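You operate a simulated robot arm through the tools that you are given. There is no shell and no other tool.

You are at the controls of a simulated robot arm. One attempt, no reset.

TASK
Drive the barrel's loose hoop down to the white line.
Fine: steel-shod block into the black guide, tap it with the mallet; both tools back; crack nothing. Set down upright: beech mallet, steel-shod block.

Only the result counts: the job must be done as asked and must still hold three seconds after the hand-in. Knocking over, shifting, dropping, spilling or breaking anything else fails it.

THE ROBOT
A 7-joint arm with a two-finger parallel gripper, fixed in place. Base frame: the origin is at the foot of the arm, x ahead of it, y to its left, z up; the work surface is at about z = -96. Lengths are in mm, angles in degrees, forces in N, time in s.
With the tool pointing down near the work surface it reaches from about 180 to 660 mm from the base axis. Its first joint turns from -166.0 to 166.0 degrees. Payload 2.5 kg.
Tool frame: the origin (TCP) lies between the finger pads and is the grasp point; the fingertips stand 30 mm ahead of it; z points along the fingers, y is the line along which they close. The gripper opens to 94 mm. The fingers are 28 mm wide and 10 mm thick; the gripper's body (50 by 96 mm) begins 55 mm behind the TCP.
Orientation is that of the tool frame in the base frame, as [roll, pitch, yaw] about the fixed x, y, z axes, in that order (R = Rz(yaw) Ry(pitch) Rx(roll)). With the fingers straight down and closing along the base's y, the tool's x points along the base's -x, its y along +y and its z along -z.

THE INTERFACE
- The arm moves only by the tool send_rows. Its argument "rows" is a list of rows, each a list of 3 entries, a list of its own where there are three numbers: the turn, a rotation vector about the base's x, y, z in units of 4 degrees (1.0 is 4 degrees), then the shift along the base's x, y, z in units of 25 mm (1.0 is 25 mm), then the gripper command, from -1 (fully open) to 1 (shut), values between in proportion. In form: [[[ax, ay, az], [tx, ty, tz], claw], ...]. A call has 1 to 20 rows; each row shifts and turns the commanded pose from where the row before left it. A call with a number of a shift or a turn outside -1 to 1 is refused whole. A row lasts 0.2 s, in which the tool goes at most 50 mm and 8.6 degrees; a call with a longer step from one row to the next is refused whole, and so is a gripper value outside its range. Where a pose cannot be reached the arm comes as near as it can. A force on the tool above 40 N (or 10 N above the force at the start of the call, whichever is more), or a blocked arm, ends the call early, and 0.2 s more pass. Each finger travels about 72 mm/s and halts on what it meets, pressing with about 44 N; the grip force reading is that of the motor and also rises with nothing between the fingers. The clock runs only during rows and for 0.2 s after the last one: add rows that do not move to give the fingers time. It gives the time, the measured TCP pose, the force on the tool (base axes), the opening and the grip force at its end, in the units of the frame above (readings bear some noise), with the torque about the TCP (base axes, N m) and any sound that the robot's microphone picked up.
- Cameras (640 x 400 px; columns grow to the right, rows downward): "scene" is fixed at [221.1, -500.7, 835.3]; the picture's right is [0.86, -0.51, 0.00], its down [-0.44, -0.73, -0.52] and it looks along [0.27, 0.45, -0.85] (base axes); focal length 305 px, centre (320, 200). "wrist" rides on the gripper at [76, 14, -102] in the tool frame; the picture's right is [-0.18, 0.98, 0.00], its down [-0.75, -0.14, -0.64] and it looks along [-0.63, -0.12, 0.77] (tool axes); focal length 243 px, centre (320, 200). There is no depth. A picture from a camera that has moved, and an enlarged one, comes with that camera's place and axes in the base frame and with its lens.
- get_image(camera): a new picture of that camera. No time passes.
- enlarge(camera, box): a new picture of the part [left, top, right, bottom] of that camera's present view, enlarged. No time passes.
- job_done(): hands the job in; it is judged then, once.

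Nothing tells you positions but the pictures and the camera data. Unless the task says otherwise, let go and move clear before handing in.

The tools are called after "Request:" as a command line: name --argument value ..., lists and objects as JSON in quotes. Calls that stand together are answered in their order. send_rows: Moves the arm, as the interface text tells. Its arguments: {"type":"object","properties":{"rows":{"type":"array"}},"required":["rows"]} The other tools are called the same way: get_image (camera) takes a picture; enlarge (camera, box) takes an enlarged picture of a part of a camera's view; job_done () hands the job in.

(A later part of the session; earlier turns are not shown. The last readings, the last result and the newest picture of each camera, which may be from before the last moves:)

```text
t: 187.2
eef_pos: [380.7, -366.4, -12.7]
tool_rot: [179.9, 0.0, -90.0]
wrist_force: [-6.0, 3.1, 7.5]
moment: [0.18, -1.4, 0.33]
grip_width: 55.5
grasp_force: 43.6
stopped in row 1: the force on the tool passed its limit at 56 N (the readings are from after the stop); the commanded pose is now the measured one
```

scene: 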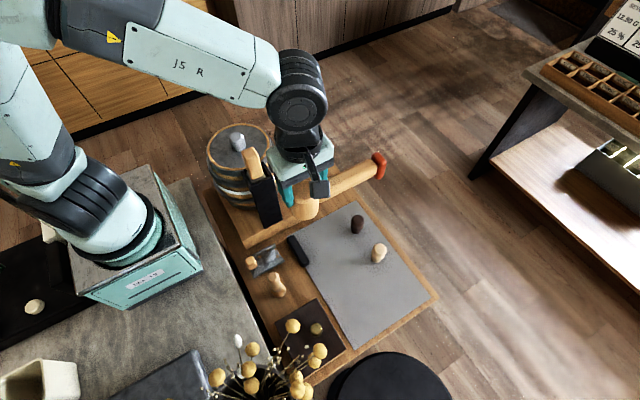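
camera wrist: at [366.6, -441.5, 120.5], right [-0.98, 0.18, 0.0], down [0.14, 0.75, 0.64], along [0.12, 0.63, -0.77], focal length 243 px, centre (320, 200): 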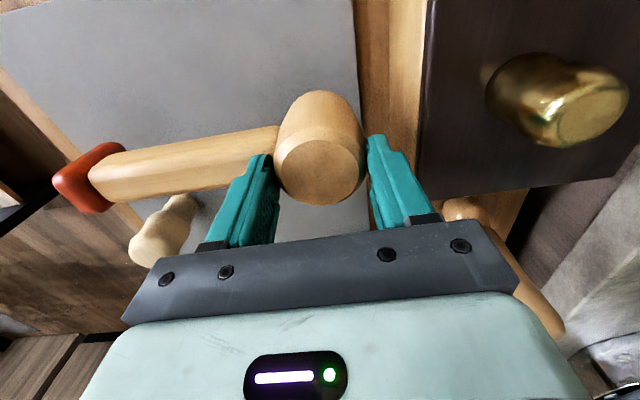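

Seated on the mat. Opening only partway (the dark plate is close on the -x side), then lifting.

Request:
send_rows --rows '[[[0, 0, 0], [0, 0, 0], -0.2], [[0, 0, 0], [0, 0, 0], -0.4], [[0, 0, 0], [0, 0, 0], -0.4], [[0, 0, 0], [0, 0, 0], -0.4]]'

Request:
send_rows --rows '[[[0, 0, 0], [0, 0, 0.4], -0.4], [[0, 0, 0], [0, 0, 0.8], -0.4], [[0, 0, 0], [0, 0, 1], -0.4], [[0, 0, 0], [0, 0, 1], -0.4], [[0, 0, 0], [0, 0, 1], -0.4], [[0, 0, 0], [0, 0, 1], -0.4], [[0, 0, 0], [0, 0, 1], -0.4], [[0, 0, -1], [0.6, 0, 0], -0.4], [[0, 0, -1], [0.6, 0, 0], -0.4], [[0, 0, -1], [0.6, 0, 0], -0.4], [[0, 0, -1], [0.6, 0, 0], -0.4], [[0, 0, -1], [0.6, 0, 0], -0.4], [[0, 0, -1], [0.6, 0, 0], -0.4], [[0, 0, -1], [0.6, 0, 0], -0.4], [[0, 0, -1], [0.6, 0, 0], -0.4], [[0, 0, -1], [0.6, 0, 0], -0.4], [[0, 0, -1], [0.5, 0, 0], -0.4], [[0, 0, -1], [0, 0, 0], -0.4], [[0, 0, -1], [0, 0, 0], -0.4], [[0, 0, -1], [0, 0, 0], -0.4]]'

Request:
send_rows --rows '[[[0, 0, -1], [0, 0, 0], -0.4], [[0, 0, -1], [0, 0, 0], -0.4], [[0, 0, -1], [0, 0, 0], -0.4], [[0, 0, -1], [0, 0, 0], -0.4], [[0, 0, -1], [0, 0, 0], -0.4], [[0, 0, -1], [0, 0, 0], -0.4], [[0, 0, -1], [0, 0, 0], -0.4], [[0, 0, -1], [0, 0, 0], -0.4], [[0, 0, -1], [0, 0, 0], -0.4], [[0, 0, -0.5], [0, 0, 0], -0.4], [[0, 0, 0], [0, 0, 0], -0.4]]'

Request:
get_image --camera "wrist"

Request:
enlarge --camera "wrist" --box '[220, 0, 420, 180]'

```text
t: 188.2
eef_pos: [380.5, -366.0, -13.4]
tool_rot: [179.9, -0.1, -90.0]
wrist_force: [-9.3, 0.5, 19.4]
moment: [0.15, -0.34, 0.08]
grip_width: 60.0
grasp_force: 0.1
```

```text
t: 192.4
eef_pos: [527.8, -366.4, 141.2]
tool_rot: [179.9, 0.0, -142.0]
wrist_force: [-0.1, 0.5, -0.3]
moment: [-0.05, -0.01, -0.03]
grip_width: 65.7
grasp_force: 0.1
```

```text
t: 194.8
eef_pos: [528.3, -365.4, 141.8]
tool_rot: [179.9, -0.1, 180.0]
wrist_force: [0.5, 0.2, 0.5]
moment: [0.03, 0.02, 0.0]
grip_width: 65.5
grasp_force: 0.0
```

```text
taken
camera wrist: at [451.7, -351.3, 243.9], right [0.18, 0.98, 0.0], down [0.75, -0.14, 0.64], along [0.63, -0.12, -0.77], focal length 243 px, centre (320, 200)
```

wrist: 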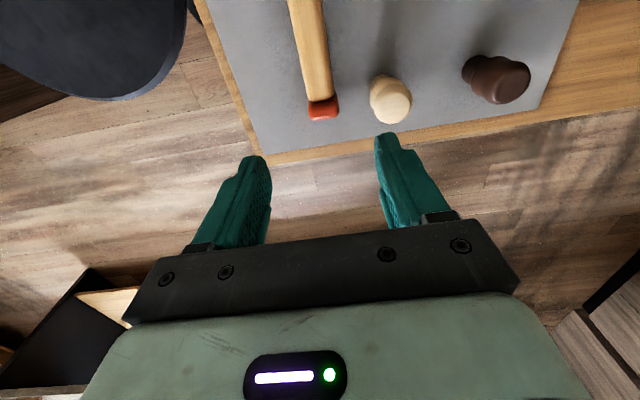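

```text
2.22 times, centred on (320, 90) of wrist
camera zoom: at [451.7, -351.3, 243.9], right [0.18, 0.98, 0.0], down [0.75, -0.14, 0.64], along [0.63, -0.12, -0.77], focal length 539 px, centre (320, 444)
```

zoom: 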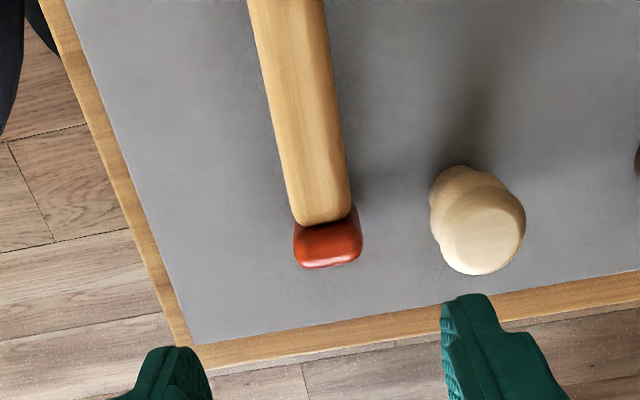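

Tail end of the wooden handle is under the gripper (lever ≈147 mm). Descending to grip it.

Request:
send_rows --rows '[[[0, 0, 0], [-0.06, 0.03, -0.9], -0.4], [[0, 0, 0], [0, 0, -0.9], -0.4], [[0, 0, 0], [0, 0, -0.9], -0.4], [[0, 0, 0], [0, 0, -0.9], -0.4], [[0, 0, 0], [0, 0, -0.9], -0.4], [[0, 0, 0], [0, 0, -0.9], -0.4], [[0, 0, 0], [0, 0, -0.9], -0.4], [[0, 0, 0], [0, 0, -0.9], -0.4], [[0, 0, 0], [0, 0, -0.6], -0.4], [[0, 0, 0], [0, 0, 0], -0.4]]'

Request:
get_image --camera "wrist"

```text
t: 197.0
eef_pos: [526.4, -366.6, -53.4]
tool_rot: [179.9, 0.0, -179.9]
wrist_force: [0.0, 0.7, 0.4]
moment: [0.02, 0.02, 0.01]
grip_width: 65.8
grasp_force: 0.0
```

```text
taken
camera wrist: at [450.3, -351.1, 49.1], right [0.18, 0.98, 0.0], down [0.75, -0.14, 0.64], along [0.63, -0.12, -0.77], focal length 243 px, centre (320, 200)
```

wrist: 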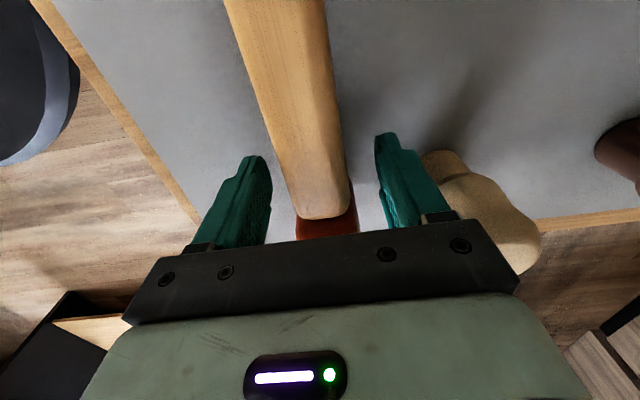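

Request:
send_rows --rows '[[[0, 0, 0], [0, 0, -0.14], -0.4], [[0, 0, 0], [0, 0, 0], -0.4], [[0, 0, 0], [0, 0, 0], 1], [[0, 0, 0], [0, 0, 0], 1], [[0, 0, 0], [0, 0, 0], 1], [[0, 0, 0], [0, 0, 0], 1]]'

Request:
send_rows --rows '[[[0, 0, 0], [0, 0, 0.15], 1], [[0, 0, 0], [0, 0, 0.2], 1], [[0, 0, 0], [0, 0, 0.2], 1], [[0, 0, 0], [0, 0, 0.25], 1], [[0, 0, 0], [0, 0, 0], 1]]'

Request:
get_image --camera "wrist"

Request:
enlarge --camera "scene" --box '[320, 230, 440, 330]'

```text
t: 198.4
eef_pos: [527.8, -365.7, -56.8]
tool_rot: [180.0, 0.0, -179.9]
wrist_force: [1.6, -2.8, -0.5]
moment: [-0.07, -0.06, 0.37]
grip_width: 36.3
grasp_force: 43.7
```

```text
t: 199.6
eef_pos: [525.8, -365.9, -37.2]
tool_rot: [179.9, -0.2, -179.9]
wrist_force: [-0.9, 1.0, -5.0]
moment: [0.04, -0.46, 0.0]
grip_width: 36.1
grasp_force: 44.2
```

```text
taken
camera wrist: at [450.0, -350.4, 65.7], right [0.18, 0.98, 0.0], down [0.75, -0.14, 0.64], along [0.63, -0.12, -0.77], focal length 243 px, centre (320, 200)
```

wrist: 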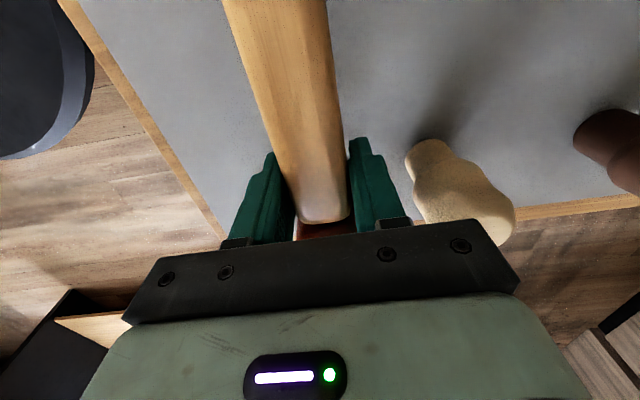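

```text
4.00 times, centred on (380, 280) of scene
camera zoom: at [221.1, -500.7, 835.3], right [0.86, -0.51, 0.0], down [-0.44, -0.73, -0.52], along [0.27, 0.45, -0.85], focal length 1219 px, centre (80, -120)
```

zoom: 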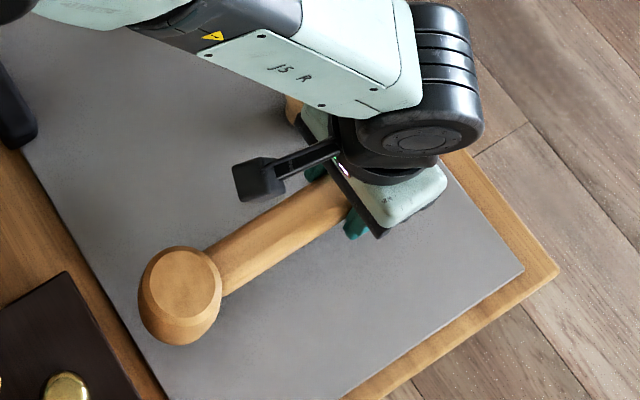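

Held at the tail (torque 0.46 N·m, no slip). Lifting smoothly, then turning the handle to the diagonal on the way to the block.

Request:
send_rows --rows '[[[0, 0, 0], [0, 0, 0.3], 1], [[0, 0, 0], [0, 0, 0.45], 1], [[0, 0, 0], [0, 0, 0.6], 1], [[0, 0, 0], [0, 0, 0.6], 1], [[0, 0, 0], [0, 0, 0.6], 1], [[0, 0, 0], [0, 0, 0.6], 1], [[0, 0, 0], [0, 0, 0.6], 1], [[0, 0, 0], [0, 0, 0.6], 1], [[0, 0, -0.3], [-0.1, 0.2, 0.6], 1], [[0, 0, -0.6], [-0.2, 0.4, 0.6], 1], [[0, 0, -0.9], [-0.27, 0.6, 0.6], 1], [[0, 0, -0.9], [-0.27, 0.6, 0.6], 1], [[0, 0, -0.9], [-0.27, 0.6, 0.6], 1], [[0, 0, -0.9], [-0.27, 0.6, 0.6], 1], [[0, 0, -0.9], [-0.27, 0.6, 0.6], 1], [[0, 0, -0.9], [-0.27, 0.6, 0.6], 1], [[0, 0, -0.9], [-0.27, 0.6, 0.6], 1], [[0, 0, -0.9], [-0.27, 0.6, 0.6], 1], [[0, 0, -0.9], [-0.27, 0.6, 0.6], 1], [[0, 0, -0.9], [-0.27, 0.6, 0.6], 1]]'

Request:
get_image --camera "scene"

```text
t: 203.8
eef_pos: [450.8, -200.1, 252.5]
tool_rot: [179.9, -0.1, 140.4]
wrist_force: [1.2, 0.3, -3.8]
moment: [-0.34, -0.36, -0.01]
grip_width: 35.9
grasp_force: 43.8
```

```text
taken
```

scene: 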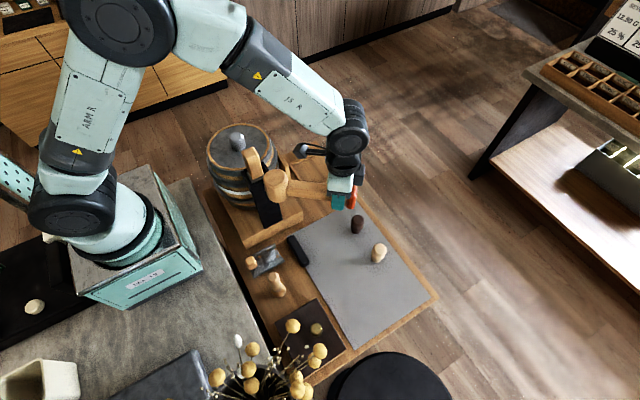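

Request:
send_rows --rows '[[[0, 0, -0.35], [0, 0, 0.7], 1], [[0, 0, -0.5], [0, 0, 0.8], 1], [[0, 0, -0.5], [0, 0, 0.8], 1], [[0, 0, 0], [0, 0, 0.8], 1], [[0, 0, 0], [0, 0, 0.8], 1], [[0, 0, 0], [0, 0, 0.8], 1], [[0, 0, 0], [0, 0, 0.8], 1], [[0, 0, 0], [-0.2, 0.5, 0.4], 1], [[0, 0, 0], [-0.25, 0.7, 0], 1], [[0, 0, 0], [-0.25, 0.7, 0], 1], [[0, 0, 0], [-0.25, 0.7, 0], 1], [[0, 0, 0], [-0.1, 0.5, 0], 1], [[0, 0, 0], [0, 0.2, 0], 1], [[0, 0, 0], [0, 0, 0], 1]]'

Request:
get_image --camera "wrist"

Request:
enlarge --camera "scene" --box '[212, 90, 332, 190]'

```text
t: 206.8
eef_pos: [425.2, -118.0, 400.0]
tool_rot: [179.8, 0.0, 135.1]
wrist_force: [-0.3, 0.7, -4.4]
moment: [-0.38, -0.36, 0.01]
grip_width: 36.3
grasp_force: 44.1
```

```text
taken
camera wrist: at [380.5, -53.2, 501.9], right [0.82, 0.57, 0.0], down [0.43, -0.63, 0.64], along [0.36, -0.53, -0.77], focal length 243 px, centre (320, 200)
```

wrist: 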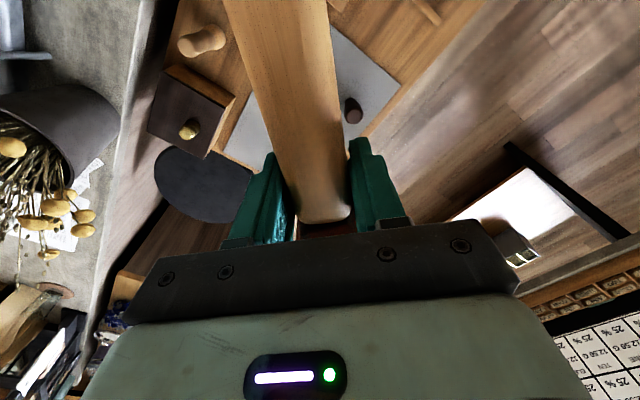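

```text
4.00 times, centred on (272, 140) of scene
camera zoom: at [221.1, -500.7, 835.3], right [0.86, -0.51, 0.0], down [-0.44, -0.73, -0.52], along [0.27, 0.45, -0.85], focal length 1219 px, centre (512, 440)
```

zoom: 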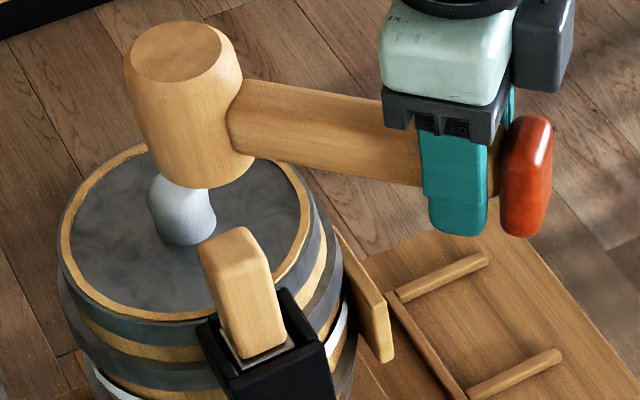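

Head is above the block with the handle diagonal. Cocking the wrist up 17°, then swinging with both turn axes plus the full drop.

Request:
send_rows --rows '[[[0.6, 0.6, 0], [-0.04, 0, -0.2], 1], [[1, 1, 0], [0, 0, -0.2], 1], [[1, 1, 0], [0, 0, -0.2], 1], [[0.4, 0.4, 0], [0, 0, -0.04], 1], [[0, 0, 0], [0, 0, 0], 1], [[0, 0, 0], [0, 0, 0], 1]]'

Request:
enlarge --camera "scene" --box '[212, 90, 332, 190]'

```text
t: 208.2
eef_pos: [424.3, -117.8, 382.9]
tool_rot: [179.9, -17.0, 135.2]
wrist_force: [0.1, -0.4, -4.4]
moment: [-0.36, -0.34, 0.01]
grip_width: 35.9
grasp_force: 43.5
```

```text
4.00 times, centred on (272, 140) of scene
camera zoom: at [221.1, -500.7, 835.3], right [0.86, -0.51, 0.0], down [-0.44, -0.73, -0.52], along [0.27, 0.45, -0.85], focal length 1219 px, centre (512, 440)
```

zoom: 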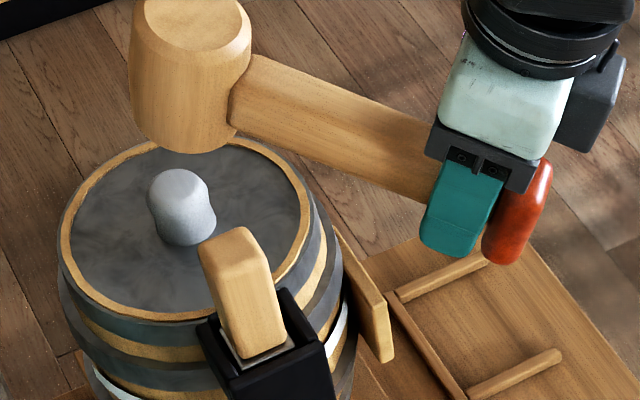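

Cocked and aligned. Swinging.

Request:
send_rows --rows '[[[-1, -1, 0], [0, 0, -1], 1], [[-1, -1, 0], [0, 0, -1], 1], [[-1, -1, 0], [0, 0, -1], 1], [[0.8, 0.8, 0], [0, 0, 1], 1], [[0.4, 0.4, 0], [0, 0, 1], 1], [[0, 0, 0], [0, 0, 0.5], 1], [[0, 0, 0], [0, 0, 0], 1]]'

Request:
enlarge --camera "scene" --box '[212, 90, 332, 190]'

Request:
enlarge --camera "scene" --box '[205, 150, 253, 190]'

```text
t: 209.8
eef_pos: [424.1, -117.7, 370.5]
tool_rot: [179.9, -6.9, 135.1]
wrist_force: [0.1, -0.3, -5.1]
moment: [-0.37, -0.36, 0.01]
grip_width: 36.2
grasp_force: 44.1
```

```text
4.00 times, centred on (272, 140) of scene
camera zoom: at [221.1, -500.7, 835.3], right [0.86, -0.51, 0.0], down [-0.44, -0.73, -0.52], along [0.27, 0.45, -0.85], focal length 1219 px, centre (512, 440)
```

zoom: 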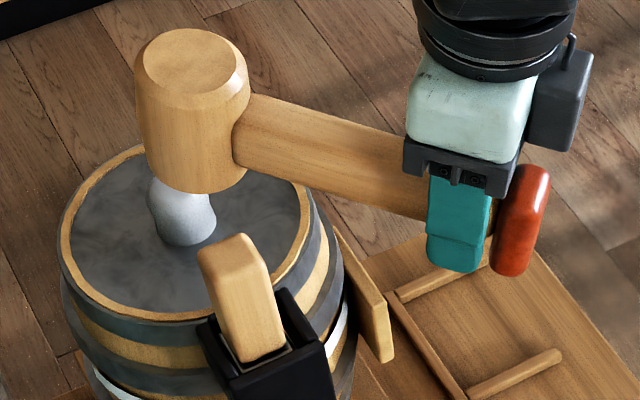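

```text
10.00 times, centred on (229, 170) of scene
camera zoom: at [221.1, -500.7, 835.3], right [0.86, -0.51, 0.0], down [-0.44, -0.73, -0.52], along [0.27, 0.45, -0.85], focal length 3048 px, centre (1230, 500)
```

zoom: 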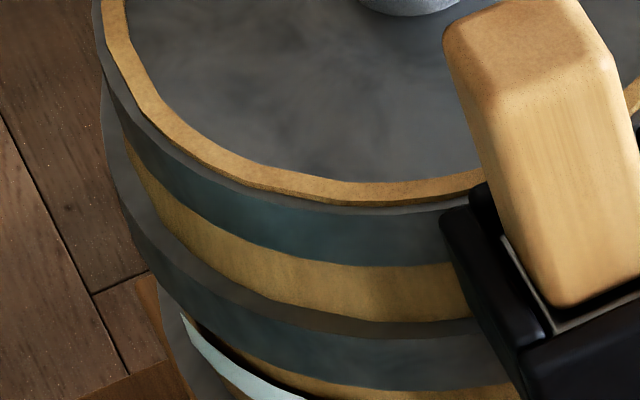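

The hoop moved — about 7 mm with that faster swing. So speed was the key. Let me measure the remaining gap.

Request:
enlarge --camera "scene" --box '[207, 160, 255, 200]'

Request:
enlarge --camera "scene" --box '[256, 140, 304, 180]'

```text
10.00 times, centred on (231, 180) of scene
camera zoom: at [221.1, -500.7, 835.3], right [0.86, -0.51, 0.0], down [-0.44, -0.73, -0.52], along [0.27, 0.45, -0.85], focal length 3048 px, centre (1210, 400)
```

zoom: 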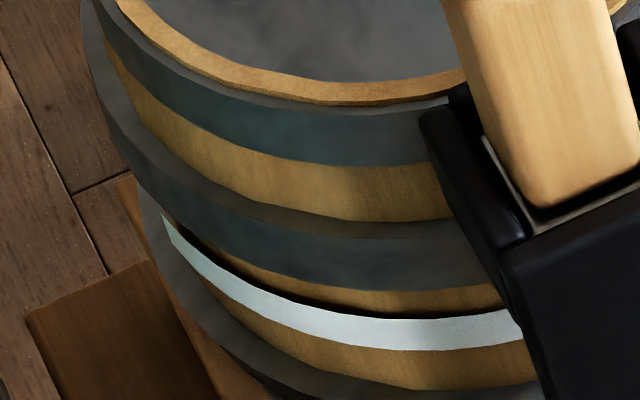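

```text
10.00 times, centred on (280, 160) of scene
camera zoom: at [221.1, -500.7, 835.3], right [0.86, -0.51, 0.0], down [-0.44, -0.73, -0.52], along [0.27, 0.45, -0.85], focal length 3048 px, centre (720, 600)
```

zoom: 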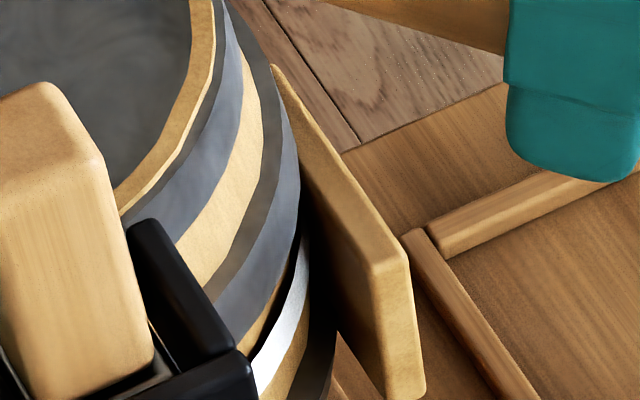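

Remaining travel is about 20 mm plus. I'll repeat the same swing, starting about 7 mm lower.

Request:
send_rows --rows '[[[0.9, 0.9, 0], [0, 0, 0.26], 1], [[0.88, 0.88, 0], [0, 0, 0], 1], [[0, 0, 0], [0, 0, 0], 1], [[0, 0, 0], [0, 0, 0], 1]]'

Request:
enlarge --camera "scene" --box '[212, 90, 332, 190]'

```text
t: 210.8
eef_pos: [423.7, -117.6, 376.4]
tool_rot: [179.8, -17.1, 135.1]
wrist_force: [-0.3, -0.4, -5.6]
moment: [-0.35, -0.32, 0.0]
grip_width: 36.2
grasp_force: 43.7
```

```text
4.00 times, centred on (272, 140) of scene
camera zoom: at [221.1, -500.7, 835.3], right [0.86, -0.51, 0.0], down [-0.44, -0.73, -0.52], along [0.27, 0.45, -0.85], focal length 1219 px, centre (512, 440)
```

zoom: 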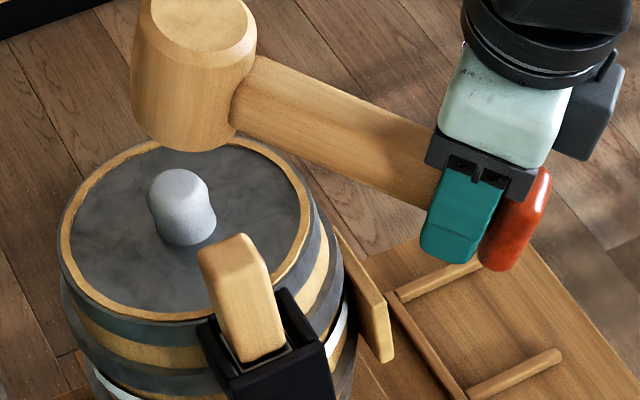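

Request:
send_rows --rows '[[[-0.45, -0.45, 0], [0, 0, 0], 1], [[0, 0, 0], [0, 0, 0], 1], [[0, 0, 0], [0, 0, 0], 1]]'

Request:
send_rows --rows '[[[-1, -1, 0], [0, 0, -1], 1], [[-1, -1, 0], [0, 0, -1], 1], [[-1, -1, 0], [0, 0, -1], 1], [[0.8, 0.8, 0], [0, 0, 1], 1], [[0.4, 0.4, 0], [0, 0, 1], 1], [[0, 0, 0], [0, 0, 0.5], 1], [[0, 0, 0], [0, 0, 0], 1]]'

Request:
enlarge --camera "scene" --box '[212, 90, 332, 190]'

Request:
enlarge --camera "scene" --box '[207, 160, 255, 200]'

```text
t: 211.6
eef_pos: [423.5, -118.2, 378.5]
tool_rot: [179.8, -14.4, 135.1]
wrist_force: [1.4, -0.3, -5.4]
moment: [-0.34, -0.33, 0.03]
grip_width: 36.5
grasp_force: 44.6
```

```text
t: 213.2
eef_pos: [423.5, -117.2, 364.4]
tool_rot: [180.0, -4.2, 135.1]
wrist_force: [0.6, 0.5, -5.0]
moment: [-0.32, -0.36, 0.0]
grip_width: 36.2
grasp_force: 44.3
```

```text
4.00 times, centred on (272, 140) of scene
camera zoom: at [221.1, -500.7, 835.3], right [0.86, -0.51, 0.0], down [-0.44, -0.73, -0.52], along [0.27, 0.45, -0.85], focal length 1219 px, centre (512, 440)
```

zoom: 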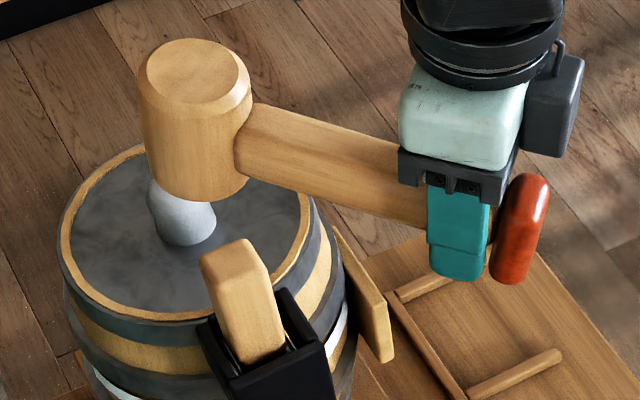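

```text
10.00 times, centred on (231, 180) of scene
camera zoom: at [221.1, -500.7, 835.3], right [0.86, -0.51, 0.0], down [-0.44, -0.73, -0.52], along [0.27, 0.45, -0.85], focal length 3048 px, centre (1210, 400)
```

zoom: 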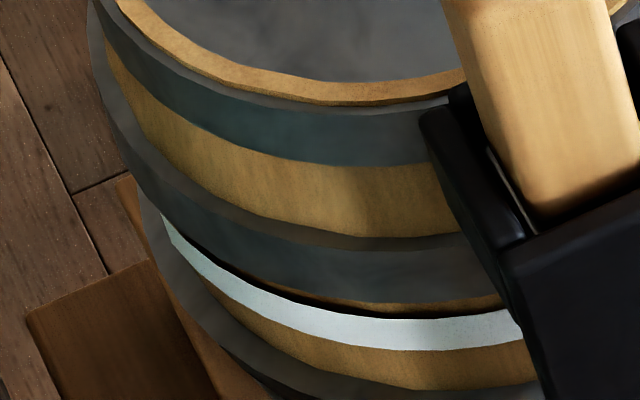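

Another ~7 mm. Remaining to the line is roughly 14 mm. One more equal swing, allowing for slight slip of the mallet in the grip.

Request:
send_rows --rows '[[[0.7, 0.7, 0], [0, 0, 0.25], 1], [[0.68, 0.68, 0], [0, 0, 0], 1], [[0, 0, 0], [0, 0, 0], 1], [[0, 0, 0], [0, 0, 0], 1]]'

Request:
enlarge --camera "scene" --box '[212, 90, 332, 190]'

```text
t: 214.2
eef_pos: [424.0, -117.6, 371.0]
tool_rot: [179.9, -11.9, 135.0]
wrist_force: [-0.2, -0.2, -4.4]
moment: [-0.35, -0.37, 0.01]
grip_width: 36.2
grasp_force: 44.4
```

```text
4.00 times, centred on (272, 140) of scene
camera zoom: at [221.1, -500.7, 835.3], right [0.86, -0.51, 0.0], down [-0.44, -0.73, -0.52], along [0.27, 0.45, -0.85], focal length 1219 px, centre (512, 440)
```

zoom: 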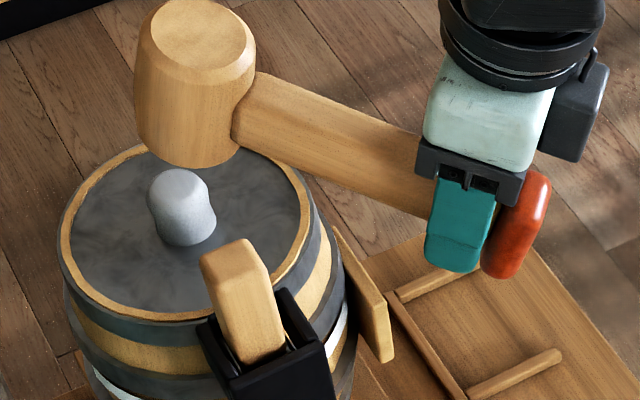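

Request:
send_rows --rows '[[[-1, -1, 0], [0, 0, -1], 1], [[-1, -1, 0], [0, 0, -1], 1], [[-1, -1, 0], [0, 0, -1], 1], [[0.8, 0.8, 0], [0, 0, 1], 1], [[0.4, 0.4, 0], [0, 0, 1], 1], [[0, 0, 0], [0, 0, 0.5], 1], [[0, 0, 0], [0, 0, 0], 1]]'

Request:
enlarge --camera "scene" --box '[212, 90, 332, 190]'

Request:
enlarge --camera "scene" --box '[207, 160, 255, 200]'

Request:
enlarge --camera "scene" --box '[256, 140, 304, 180]'

```text
t: 215.8
eef_pos: [424.1, -118.3, 358.7]
tool_rot: [179.9, -1.8, 135.1]
wrist_force: [0.1, 0.3, -4.8]
moment: [-0.37, -0.38, 0.0]
grip_width: 36.4
grasp_force: 43.8
```

```text
4.00 times, centred on (272, 140) of scene
camera zoom: at [221.1, -500.7, 835.3], right [0.86, -0.51, 0.0], down [-0.44, -0.73, -0.52], along [0.27, 0.45, -0.85], focal length 1219 px, centre (512, 440)
```

zoom: 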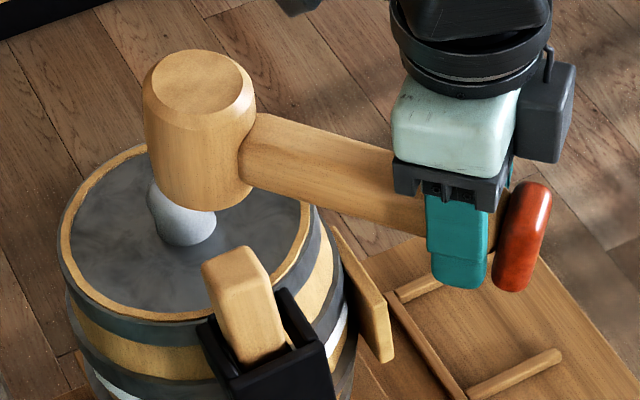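

```text
10.00 times, centred on (231, 180) of scene
camera zoom: at [221.1, -500.7, 835.3], right [0.86, -0.51, 0.0], down [-0.44, -0.73, -0.52], along [0.27, 0.45, -0.85], focal length 3048 px, centre (1210, 400)
```

zoom: 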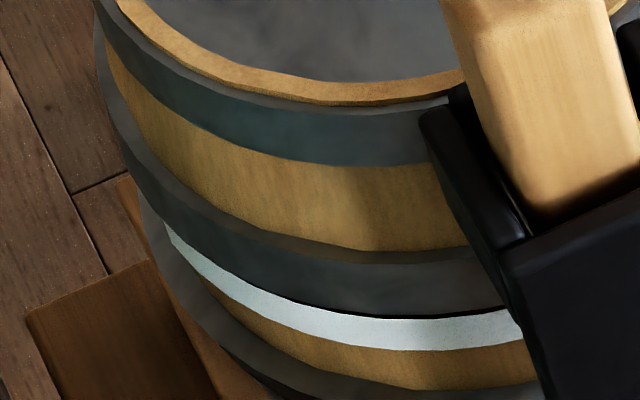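

```text
10.00 times, centred on (280, 160) of scene
camera zoom: at [221.1, -500.7, 835.3], right [0.86, -0.51, 0.0], down [-0.44, -0.73, -0.52], along [0.27, 0.45, -0.85], focal length 3048 px, centre (720, 600)
```

zoom: 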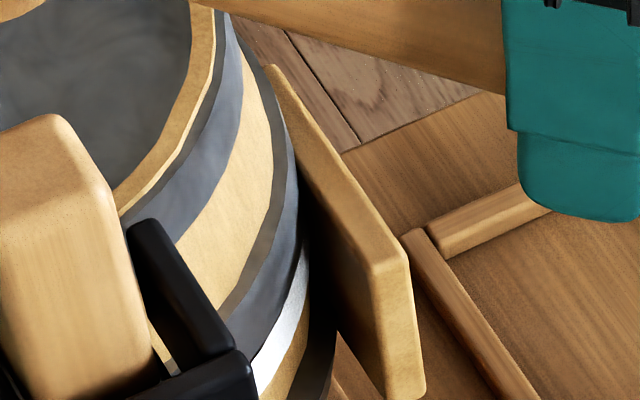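

The hoop now looks very near the line from above, but parallax hides some gap. I'll zoom strongly at the barrel's silhouettes.

Request:
enlarge --camera "scene" --box '[213, 172, 233, 192]'

Request:
enlarge --camera "scene" --box '[278, 155, 294, 175]'

Request:
enlarge --camera "scene" --box '[232, 180, 262, 200]'

```text
16.00 times, centred on (223, 182) of scene
camera zoom: at [221.1, -500.7, 835.3], right [0.86, -0.51, 0.0], down [-0.44, -0.73, -0.52], along [0.27, 0.45, -0.85], focal length 4877 px, centre (1872, 488)
```

zoom: 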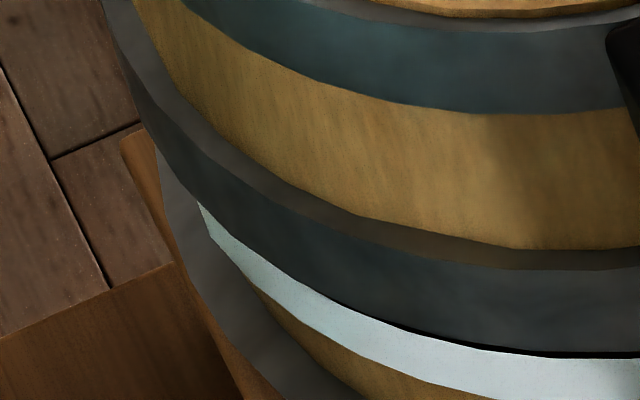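

```text
16.00 times, centred on (286, 165) of scene
camera zoom: at [221.1, -500.7, 835.3], right [0.86, -0.51, 0.0], down [-0.44, -0.73, -0.52], along [0.27, 0.45, -0.85], focal length 4877 px, centre (864, 760)
```

zoom: 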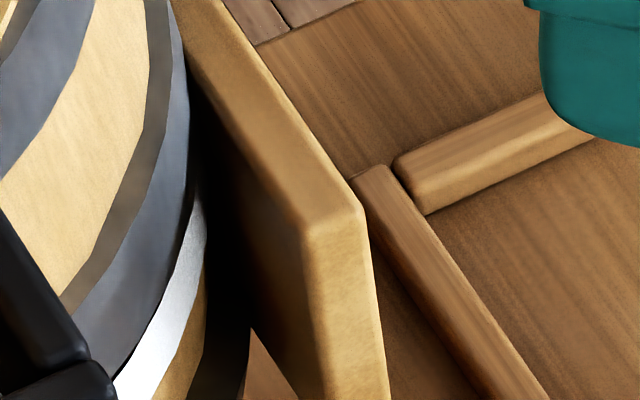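

```text
16.00 times, centred on (247, 190) of scene
camera zoom: at [221.1, -500.7, 835.3], right [0.86, -0.51, 0.0], down [-0.44, -0.73, -0.52], along [0.27, 0.45, -0.85], focal length 4877 px, centre (1488, 360)
```

zoom: 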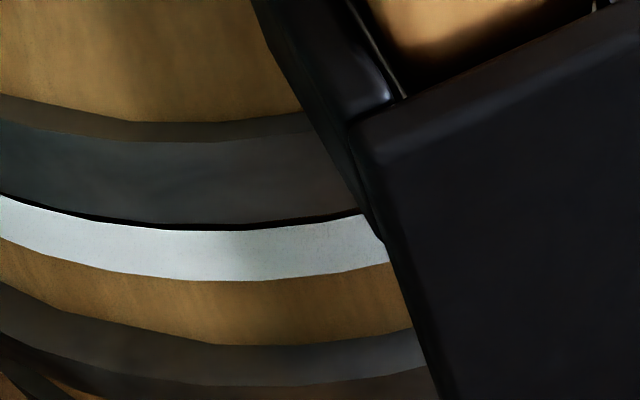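

Accounting for the hoop's thickness, about 7 mm remains to bring its lower edge to the line — one more equal tap.

Request:
send_rows --rows '[[[0.7, 0.7, 0], [0, 0, 0.22], 1], [[0.66, 0.66, 0], [0, 0, 0], 1], [[0, 0, 0], [0, 0, 0], 1], [[0, 0, 0], [0, 0, 0], 1]]'

Request:
enlarge --camera "scene" --box '[212, 90, 332, 190]'

```text
t: 216.8
eef_pos: [424.0, -118.4, 364.1]
tool_rot: [179.8, -9.5, 135.1]
wrist_force: [-0.9, 0.0, -4.3]
moment: [-0.36, -0.35, -0.03]
grip_width: 36.0
grasp_force: 43.6
```

```text
4.00 times, centred on (272, 140) of scene
camera zoom: at [221.1, -500.7, 835.3], right [0.86, -0.51, 0.0], down [-0.44, -0.73, -0.52], along [0.27, 0.45, -0.85], focal length 1219 px, centre (512, 440)
```

zoom: 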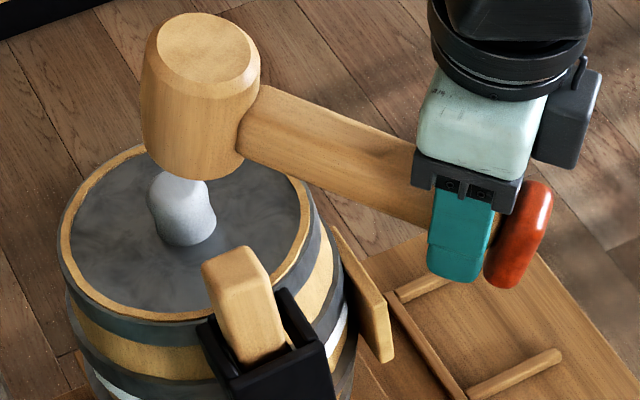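

Request:
send_rows --rows '[[[-1, -1, 0], [0, 0, -1], 1], [[-1, -1, 0], [0, 0, -1], 1], [[-1, -1, 0], [0, 0, -1], 1], [[0.8, 0.8, 0], [0, 0, 1], 1], [[0.4, 0.4, 0], [0, 0, 1], 1], [[0, 0, 0], [0, 0, 0.5], 1], [[0, 0, 0], [0, 0, 0], 1]]'

Request:
enlarge --camera "scene" --box '[232, 180, 262, 200]'

Request:
enlarge --camera "scene" --box '[207, 160, 255, 200]'

Request:
enlarge --camera "scene" --box '[212, 90, 332, 190]'

```text
t: 218.4
eef_pos: [423.2, -118.0, 352.0]
tool_rot: [179.9, 0.6, 135.1]
wrist_force: [0.1, 0.4, -5.2]
moment: [-0.37, -0.32, 0.01]
grip_width: 36.2
grasp_force: 43.9
```

```text
16.00 times, centred on (247, 190) of scene
camera zoom: at [221.1, -500.7, 835.3], right [0.86, -0.51, 0.0], down [-0.44, -0.73, -0.52], along [0.27, 0.45, -0.85], focal length 4877 px, centre (1488, 360)
```

zoom: 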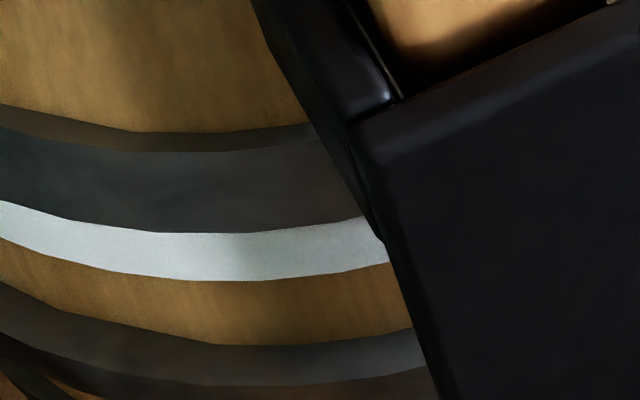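

```text
10.00 times, centred on (231, 180) of scene
camera zoom: at [221.1, -500.7, 835.3], right [0.86, -0.51, 0.0], down [-0.44, -0.73, -0.52], along [0.27, 0.45, -0.85], focal length 3048 px, centre (1210, 400)
```

zoom: 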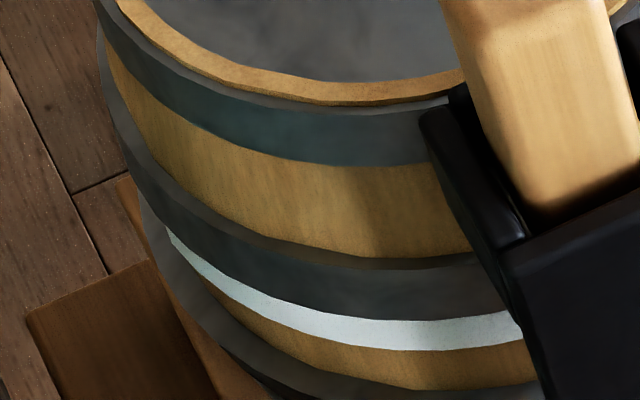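

```text
4.00 times, centred on (272, 140) of scene
camera zoom: at [221.1, -500.7, 835.3], right [0.86, -0.51, 0.0], down [-0.44, -0.73, -0.52], along [0.27, 0.45, -0.85], focal length 1219 px, centre (512, 440)
```

zoom: 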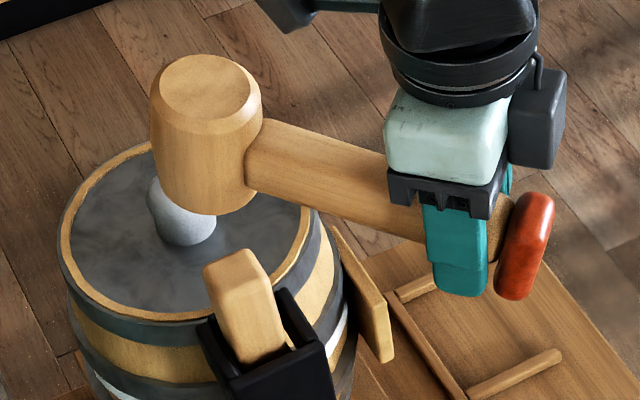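

The last tap moved it only ~4 mm. Before any further tap I want a true side view; I'll take the camera round to the low diagonal with the mallet still in hand.

Request:
send_rows --rows '[[[0, 0, 0], [0.2, -0.6, 0.3], 1], [[0, 0, 0], [-0.2, -0.8, 0.3], 1], [[0, 0, 0.3], [-0.3, -0.8, 0], 1], [[0, 0, 0.6], [-0.5, -0.8, 0], 1], [[0, 0, 0.9], [-0.5, -0.8, 0], 1], [[0, 0, 0.9], [-0.5, -0.7, 0], 1], [[0, 0, 0.9], [-0.5, 0, 0], 1], [[0, 0, 0.9], [-0.4, 0, 0], 1], [[0, 0, 0.9], [0, 0, 0], 1], [[0, 0, 0.9], [0, 0, 0], 1], [[0, 0, 0.9], [0, 0, 0], 1], [[0, 0, 0.9], [0, 0, 0], 1], [[0, 0, 0.9], [0, 0, 0], 1], [[0, 0, 0.9], [0, 0, 0], 1], [[0, 0, 0.9], [0, 0, 0], 1], [[0, 0, 0.9], [0, 0, 0], 1], [[0, 0, 0.9], [0, 0, 0], 1], [[0, 0, 0.9], [0, 0, 0], 1], [[0, 0, 0.9], [0, 0, 0], 1], [[0, 0, 0.9], [0, 0, 0], 1]]'

Request:
get_image --camera "scene"

Request:
get_image --camera "wrist"

```text
t: 222.6
eef_pos: [356.1, -230.5, 367.0]
tool_rot: [179.9, 0.7, -163.6]
wrist_force: [0.8, -0.1, -4.7]
moment: [0.12, -0.41, -0.02]
grip_width: 36.3
grasp_force: 44.1
```

```text
taken
```

scene: 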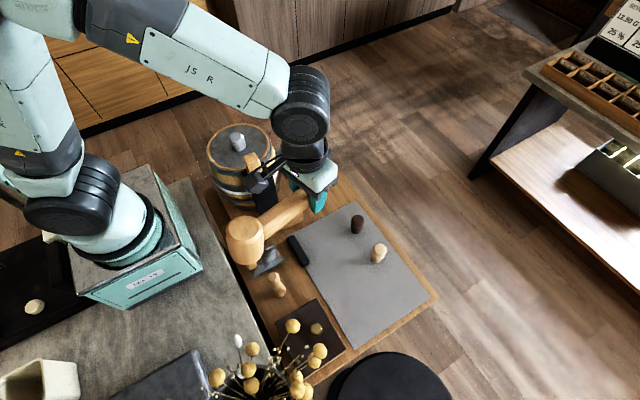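

```text
taken
camera wrist: at [277.5, -237.8, 468.0], right [-0.1, 1.0, 0.0], down [0.76, 0.07, 0.65], along [0.65, 0.07, -0.76], focal length 243 px, centre (320, 200)
```

wrist: 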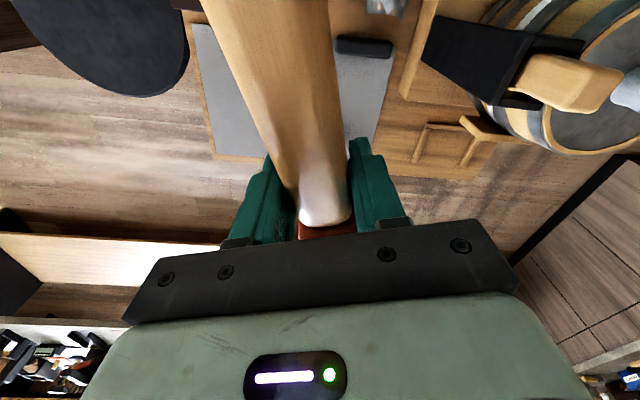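

Request:
send_rows --rows '[[[0, 0, 0.9], [-0.3, 0.2, -0.3], 1], [[0, 0, 0.9], [-0.3, 0.2, -0.3], 1], [[0, 0, 0.9], [-0.3, 0.2, -0.3], 1], [[0, 0, 0.9], [-0.3, 0.2, -0.3], 1], [[0, 0, 0.9], [-0.3, 0.2, -0.3], 1], [[0, 0, 0.9], [-0.3, 0.2, -0.3], 1], [[0, 0, 0.9], [-0.3, 0.2, -0.3], 1], [[0, 0, 0.9], [-0.2, 0.2, -0.3], 1], [[0.5, -0.5, 0], [0, 0.1, -0.2], 1], [[0.6, -0.6, 0], [0, 0.1, -0.2], 1], [[0.6, -0.6, 0], [0, 0.1, -0.2], 1], [[0.6, -0.6, 0], [0, 0.1, -0.2], 1], [[0.6, -0.6, 0], [0, 0.1, -0.2], 1], [[0.6, -0.6, 0], [0, 0.1, -0.2], 1], [[0.6, -0.6, 0], [0, 0.1, -0.2], 1], [[0.6, -0.6, 0], [0, 0.1, -0.2], 1], [[0, 0, 0], [0, 0, 0], 1]]'

Request:
get_image --camera "wrist"

Request:
get_image --camera "scene"

```text
t: 226.2
eef_pos: [299.2, -171.2, 265.6]
tool_rot: [179.9, 27.3, -134.8]
wrist_force: [-0.1, -0.2, -4.5]
moment: [0.37, -0.31, 0.03]
grip_width: 35.8
grasp_force: 43.9
```

```text
taken
camera wrist: at [207.6, -240.5, 322.2], right [-0.58, 0.81, 0.09], down [0.37, 0.17, 0.92], along [0.73, 0.56, -0.39], focal length 243 px, centre (320, 200)
```

wrist: 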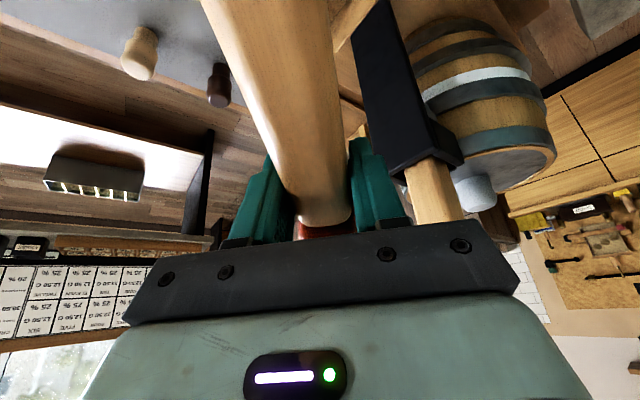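

```text
taken
```

scene: 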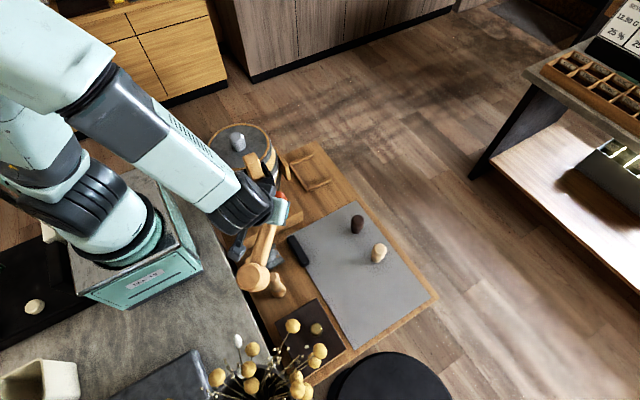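

Excellent side view of the barrel. Zooming on hoop versus line.

Request:
enlarge --camera "wrist" --box '[410, 20, 560, 160]'

Request:
enlarge --camera "wrist" --box '[420, 50, 500, 120]'

Request:
enlarge --camera "wrist" --box '[490, 50, 560, 120]'

```text
2.86 times, centred on (485, 90) of wrist
camera zoom: at [207.6, -240.5, 322.2], right [-0.58, 0.81, 0.09], down [0.37, 0.17, 0.92], along [0.73, 0.56, -0.39], focal length 693 px, centre (-151, 514)
```

zoom: 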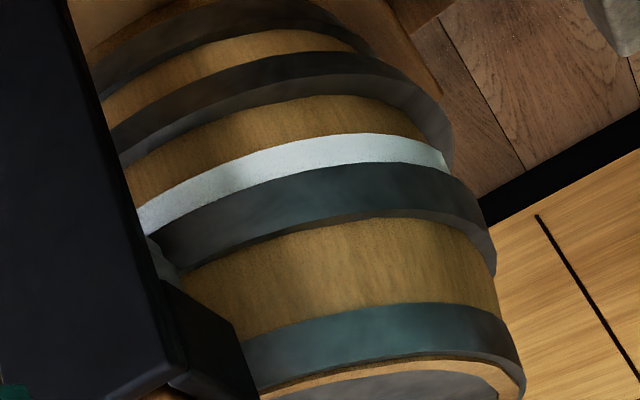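

```text
5.71 times, centred on (460, 85) of wrist
camera zoom: at [207.6, -240.5, 322.2], right [-0.58, 0.81, 0.09], down [0.37, 0.17, 0.92], along [0.73, 0.56, -0.39], focal length 1386 px, centre (-480, 857)
```

zoom: 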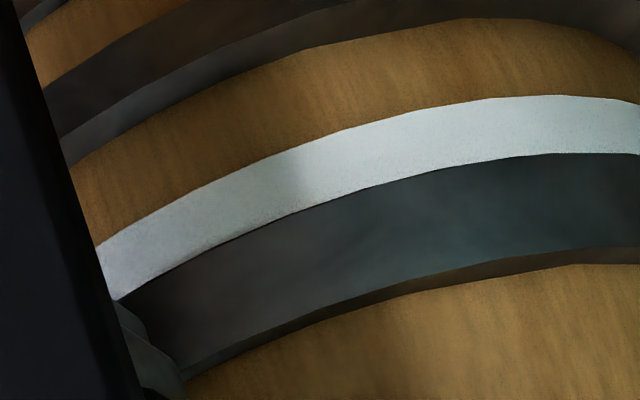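

```text
5.71 times, centred on (525, 85) of wrist
camera zoom: at [207.6, -240.5, 322.2], right [-0.58, 0.81, 0.09], down [0.37, 0.17, 0.92], along [0.73, 0.56, -0.39], focal length 1386 px, centre (-851, 857)
```

zoom: 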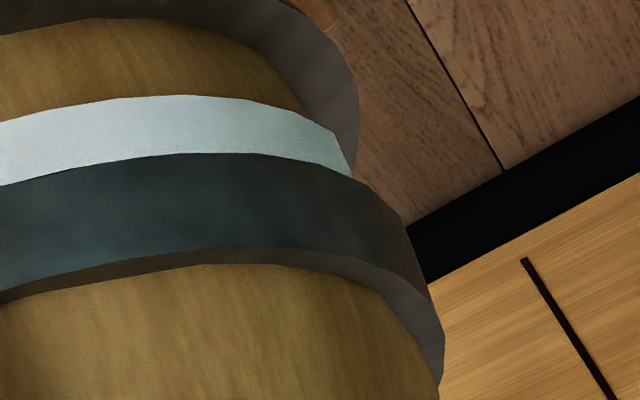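

From the side the hoop's lower edge is practically at the white line, perhaps 3–4 mm short. One more similar (slightly smaller) tap should bring it right onto the line. Reversing back to the strike pose.

Request:
send_rows --rows '[[[-0.6, 0.6, 0], [0, -0.1, 0.3], 1], [[-0.6, 0.6, 0], [0, -0.1, 0.4], 1], [[-0.6, 0.6, 0], [0, -0.1, 0.5], 1], [[-0.6, 0.6, 0], [0, -0.2, 0.5], 1], [[-0.6, 0.6, 0], [0.2, -0.3, 0.5], 1], [[-0.6, 0.6, 0], [0.3, -0.3, 0.5], 1], [[-0.6, 0.6, 0], [0.3, -0.3, 0.5], 1], [[-0.6, 0.6, 0], [0.3, -0.3, 0.5], 1], [[0, 0, -0.9], [0.3, -0.3, 0.3], 1], [[0, 0, -0.9], [0.3, -0.2, 0], 1], [[0, 0, -0.9], [0.3, -0.1, 0], 1], [[0, 0, -0.9], [0.3, 0, 0], 1], [[0, 0, -0.9], [0.2, 0, 0], 1], [[0, 0, -0.9], [0, 0, 0], 1], [[0, 0, -0.9], [0, 0, 0], 1], [[0, 0, -0.9], [0, 0, 0], 1], [[0, 0, -0.9], [0, 0, 0], 1], [[0, 0, -0.9], [0, 0, 0], 1], [[0, 0, -0.9], [0, 0, 0], 1], [[0, 0, -0.9], [0, 0, 0], 1]]'

Request:
send_rows --rows '[[[0, 0, -0.9], [0.3, 0, 0], 1], [[0, 0, -0.9], [0.3, 0, 0], 1], [[0, 0, -0.9], [0.3, 0.2, 0], 1], [[0, 0, -0.9], [0.3, 0.3, 0], 1], [[0, 0, -0.9], [0.3, 0.4, 0], 1], [[0, 0, -0.9], [0.2, 0.5, 0], 1], [[0, 0, -0.9], [0, 0.5, 0], 1], [[0, 0, -0.9], [0, 0.5, 0], 1], [[0, 0, -0.9], [0, 0.5, 0], 1], [[0, 0, -0.9], [0, 0.5, 0], 1], [[0, 0, -0.9], [0, 0.5, 0], 1], [[0, 0, -0.9], [0, 0.4, 0], 1], [[0, 0, -0.8], [0, 0, 0], 1], [[0, 0, 0], [0, 0, 0], 1]]'

Request:
get_image --camera "scene"

```text
t: 230.4
eef_pos: [360.9, -227.0, 367.0]
tool_rot: [180.0, 0.1, -178.2]
wrist_force: [0.2, -0.5, -4.4]
moment: [0.0, -0.47, 0.0]
grip_width: 36.2
grasp_force: 43.8
```

```text
t: 233.4
eef_pos: [403.4, -119.6, 365.9]
tool_rot: [179.9, 0.1, 135.4]
wrist_force: [-0.5, 0.5, -4.3]
moment: [-0.32, -0.33, -0.01]
grip_width: 36.5
grasp_force: 43.7
```

```text
taken
```

scene: 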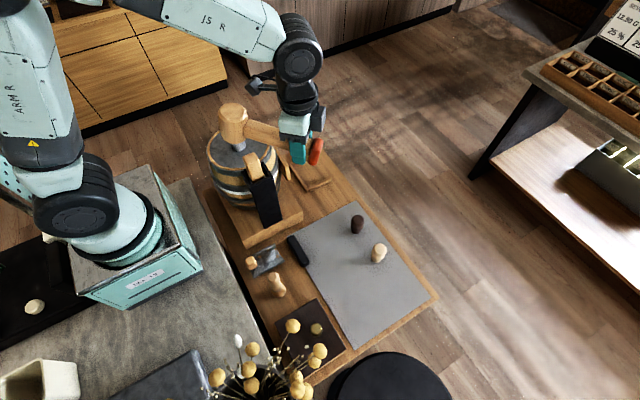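

Request:
send_rows --rows '[[[0.5, 0.5, 0], [0.4, 0.05, -0.1], 1], [[0.9, 0.9, 0], [0.4, 0, -0.1], 1], [[0, 0, 0], [0, 0, 0], 1], [[0, 0, 0], [0, 0, 0], 1]]'

Request:
enlarge --camera "scene" --box '[212, 90, 332, 190]'

Request:
enlarge --camera "scene" --box '[232, 180, 262, 200]'

```text
t: 234.4
eef_pos: [423.8, -119.5, 361.3]
tool_rot: [179.8, -7.8, 135.5]
wrist_force: [0.4, 0.3, -3.9]
moment: [-0.33, -0.34, 0.03]
grip_width: 36.4
grasp_force: 44.1
```

```text
4.00 times, centred on (272, 140) of scene
camera zoom: at [221.1, -500.7, 835.3], right [0.86, -0.51, 0.0], down [-0.44, -0.73, -0.52], along [0.27, 0.45, -0.85], focal length 1219 px, centre (512, 440)
```

zoom: 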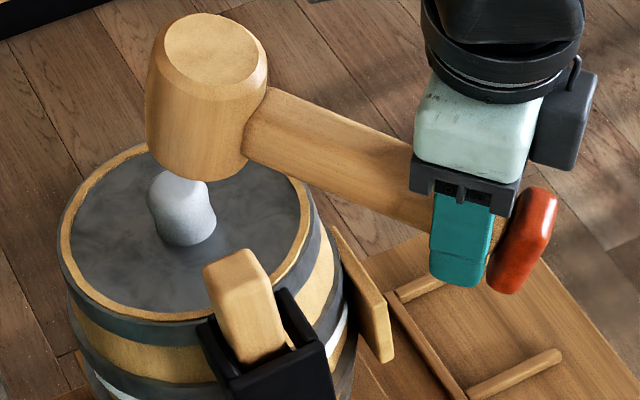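

```text
16.00 times, centred on (247, 190) of scene
camera zoom: at [221.1, -500.7, 835.3], right [0.86, -0.51, 0.0], down [-0.44, -0.73, -0.52], along [0.27, 0.45, -0.85], focal length 4877 px, centre (1488, 360)
```

zoom: 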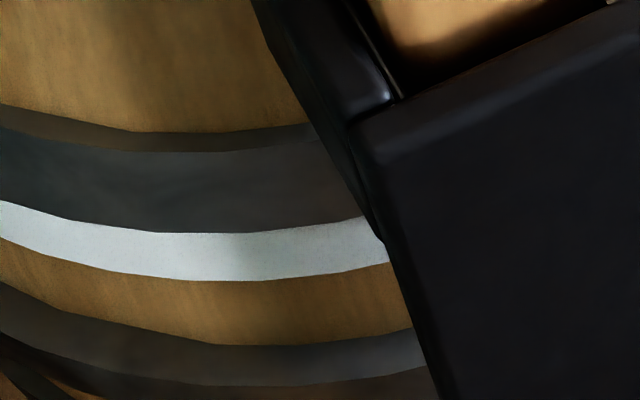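

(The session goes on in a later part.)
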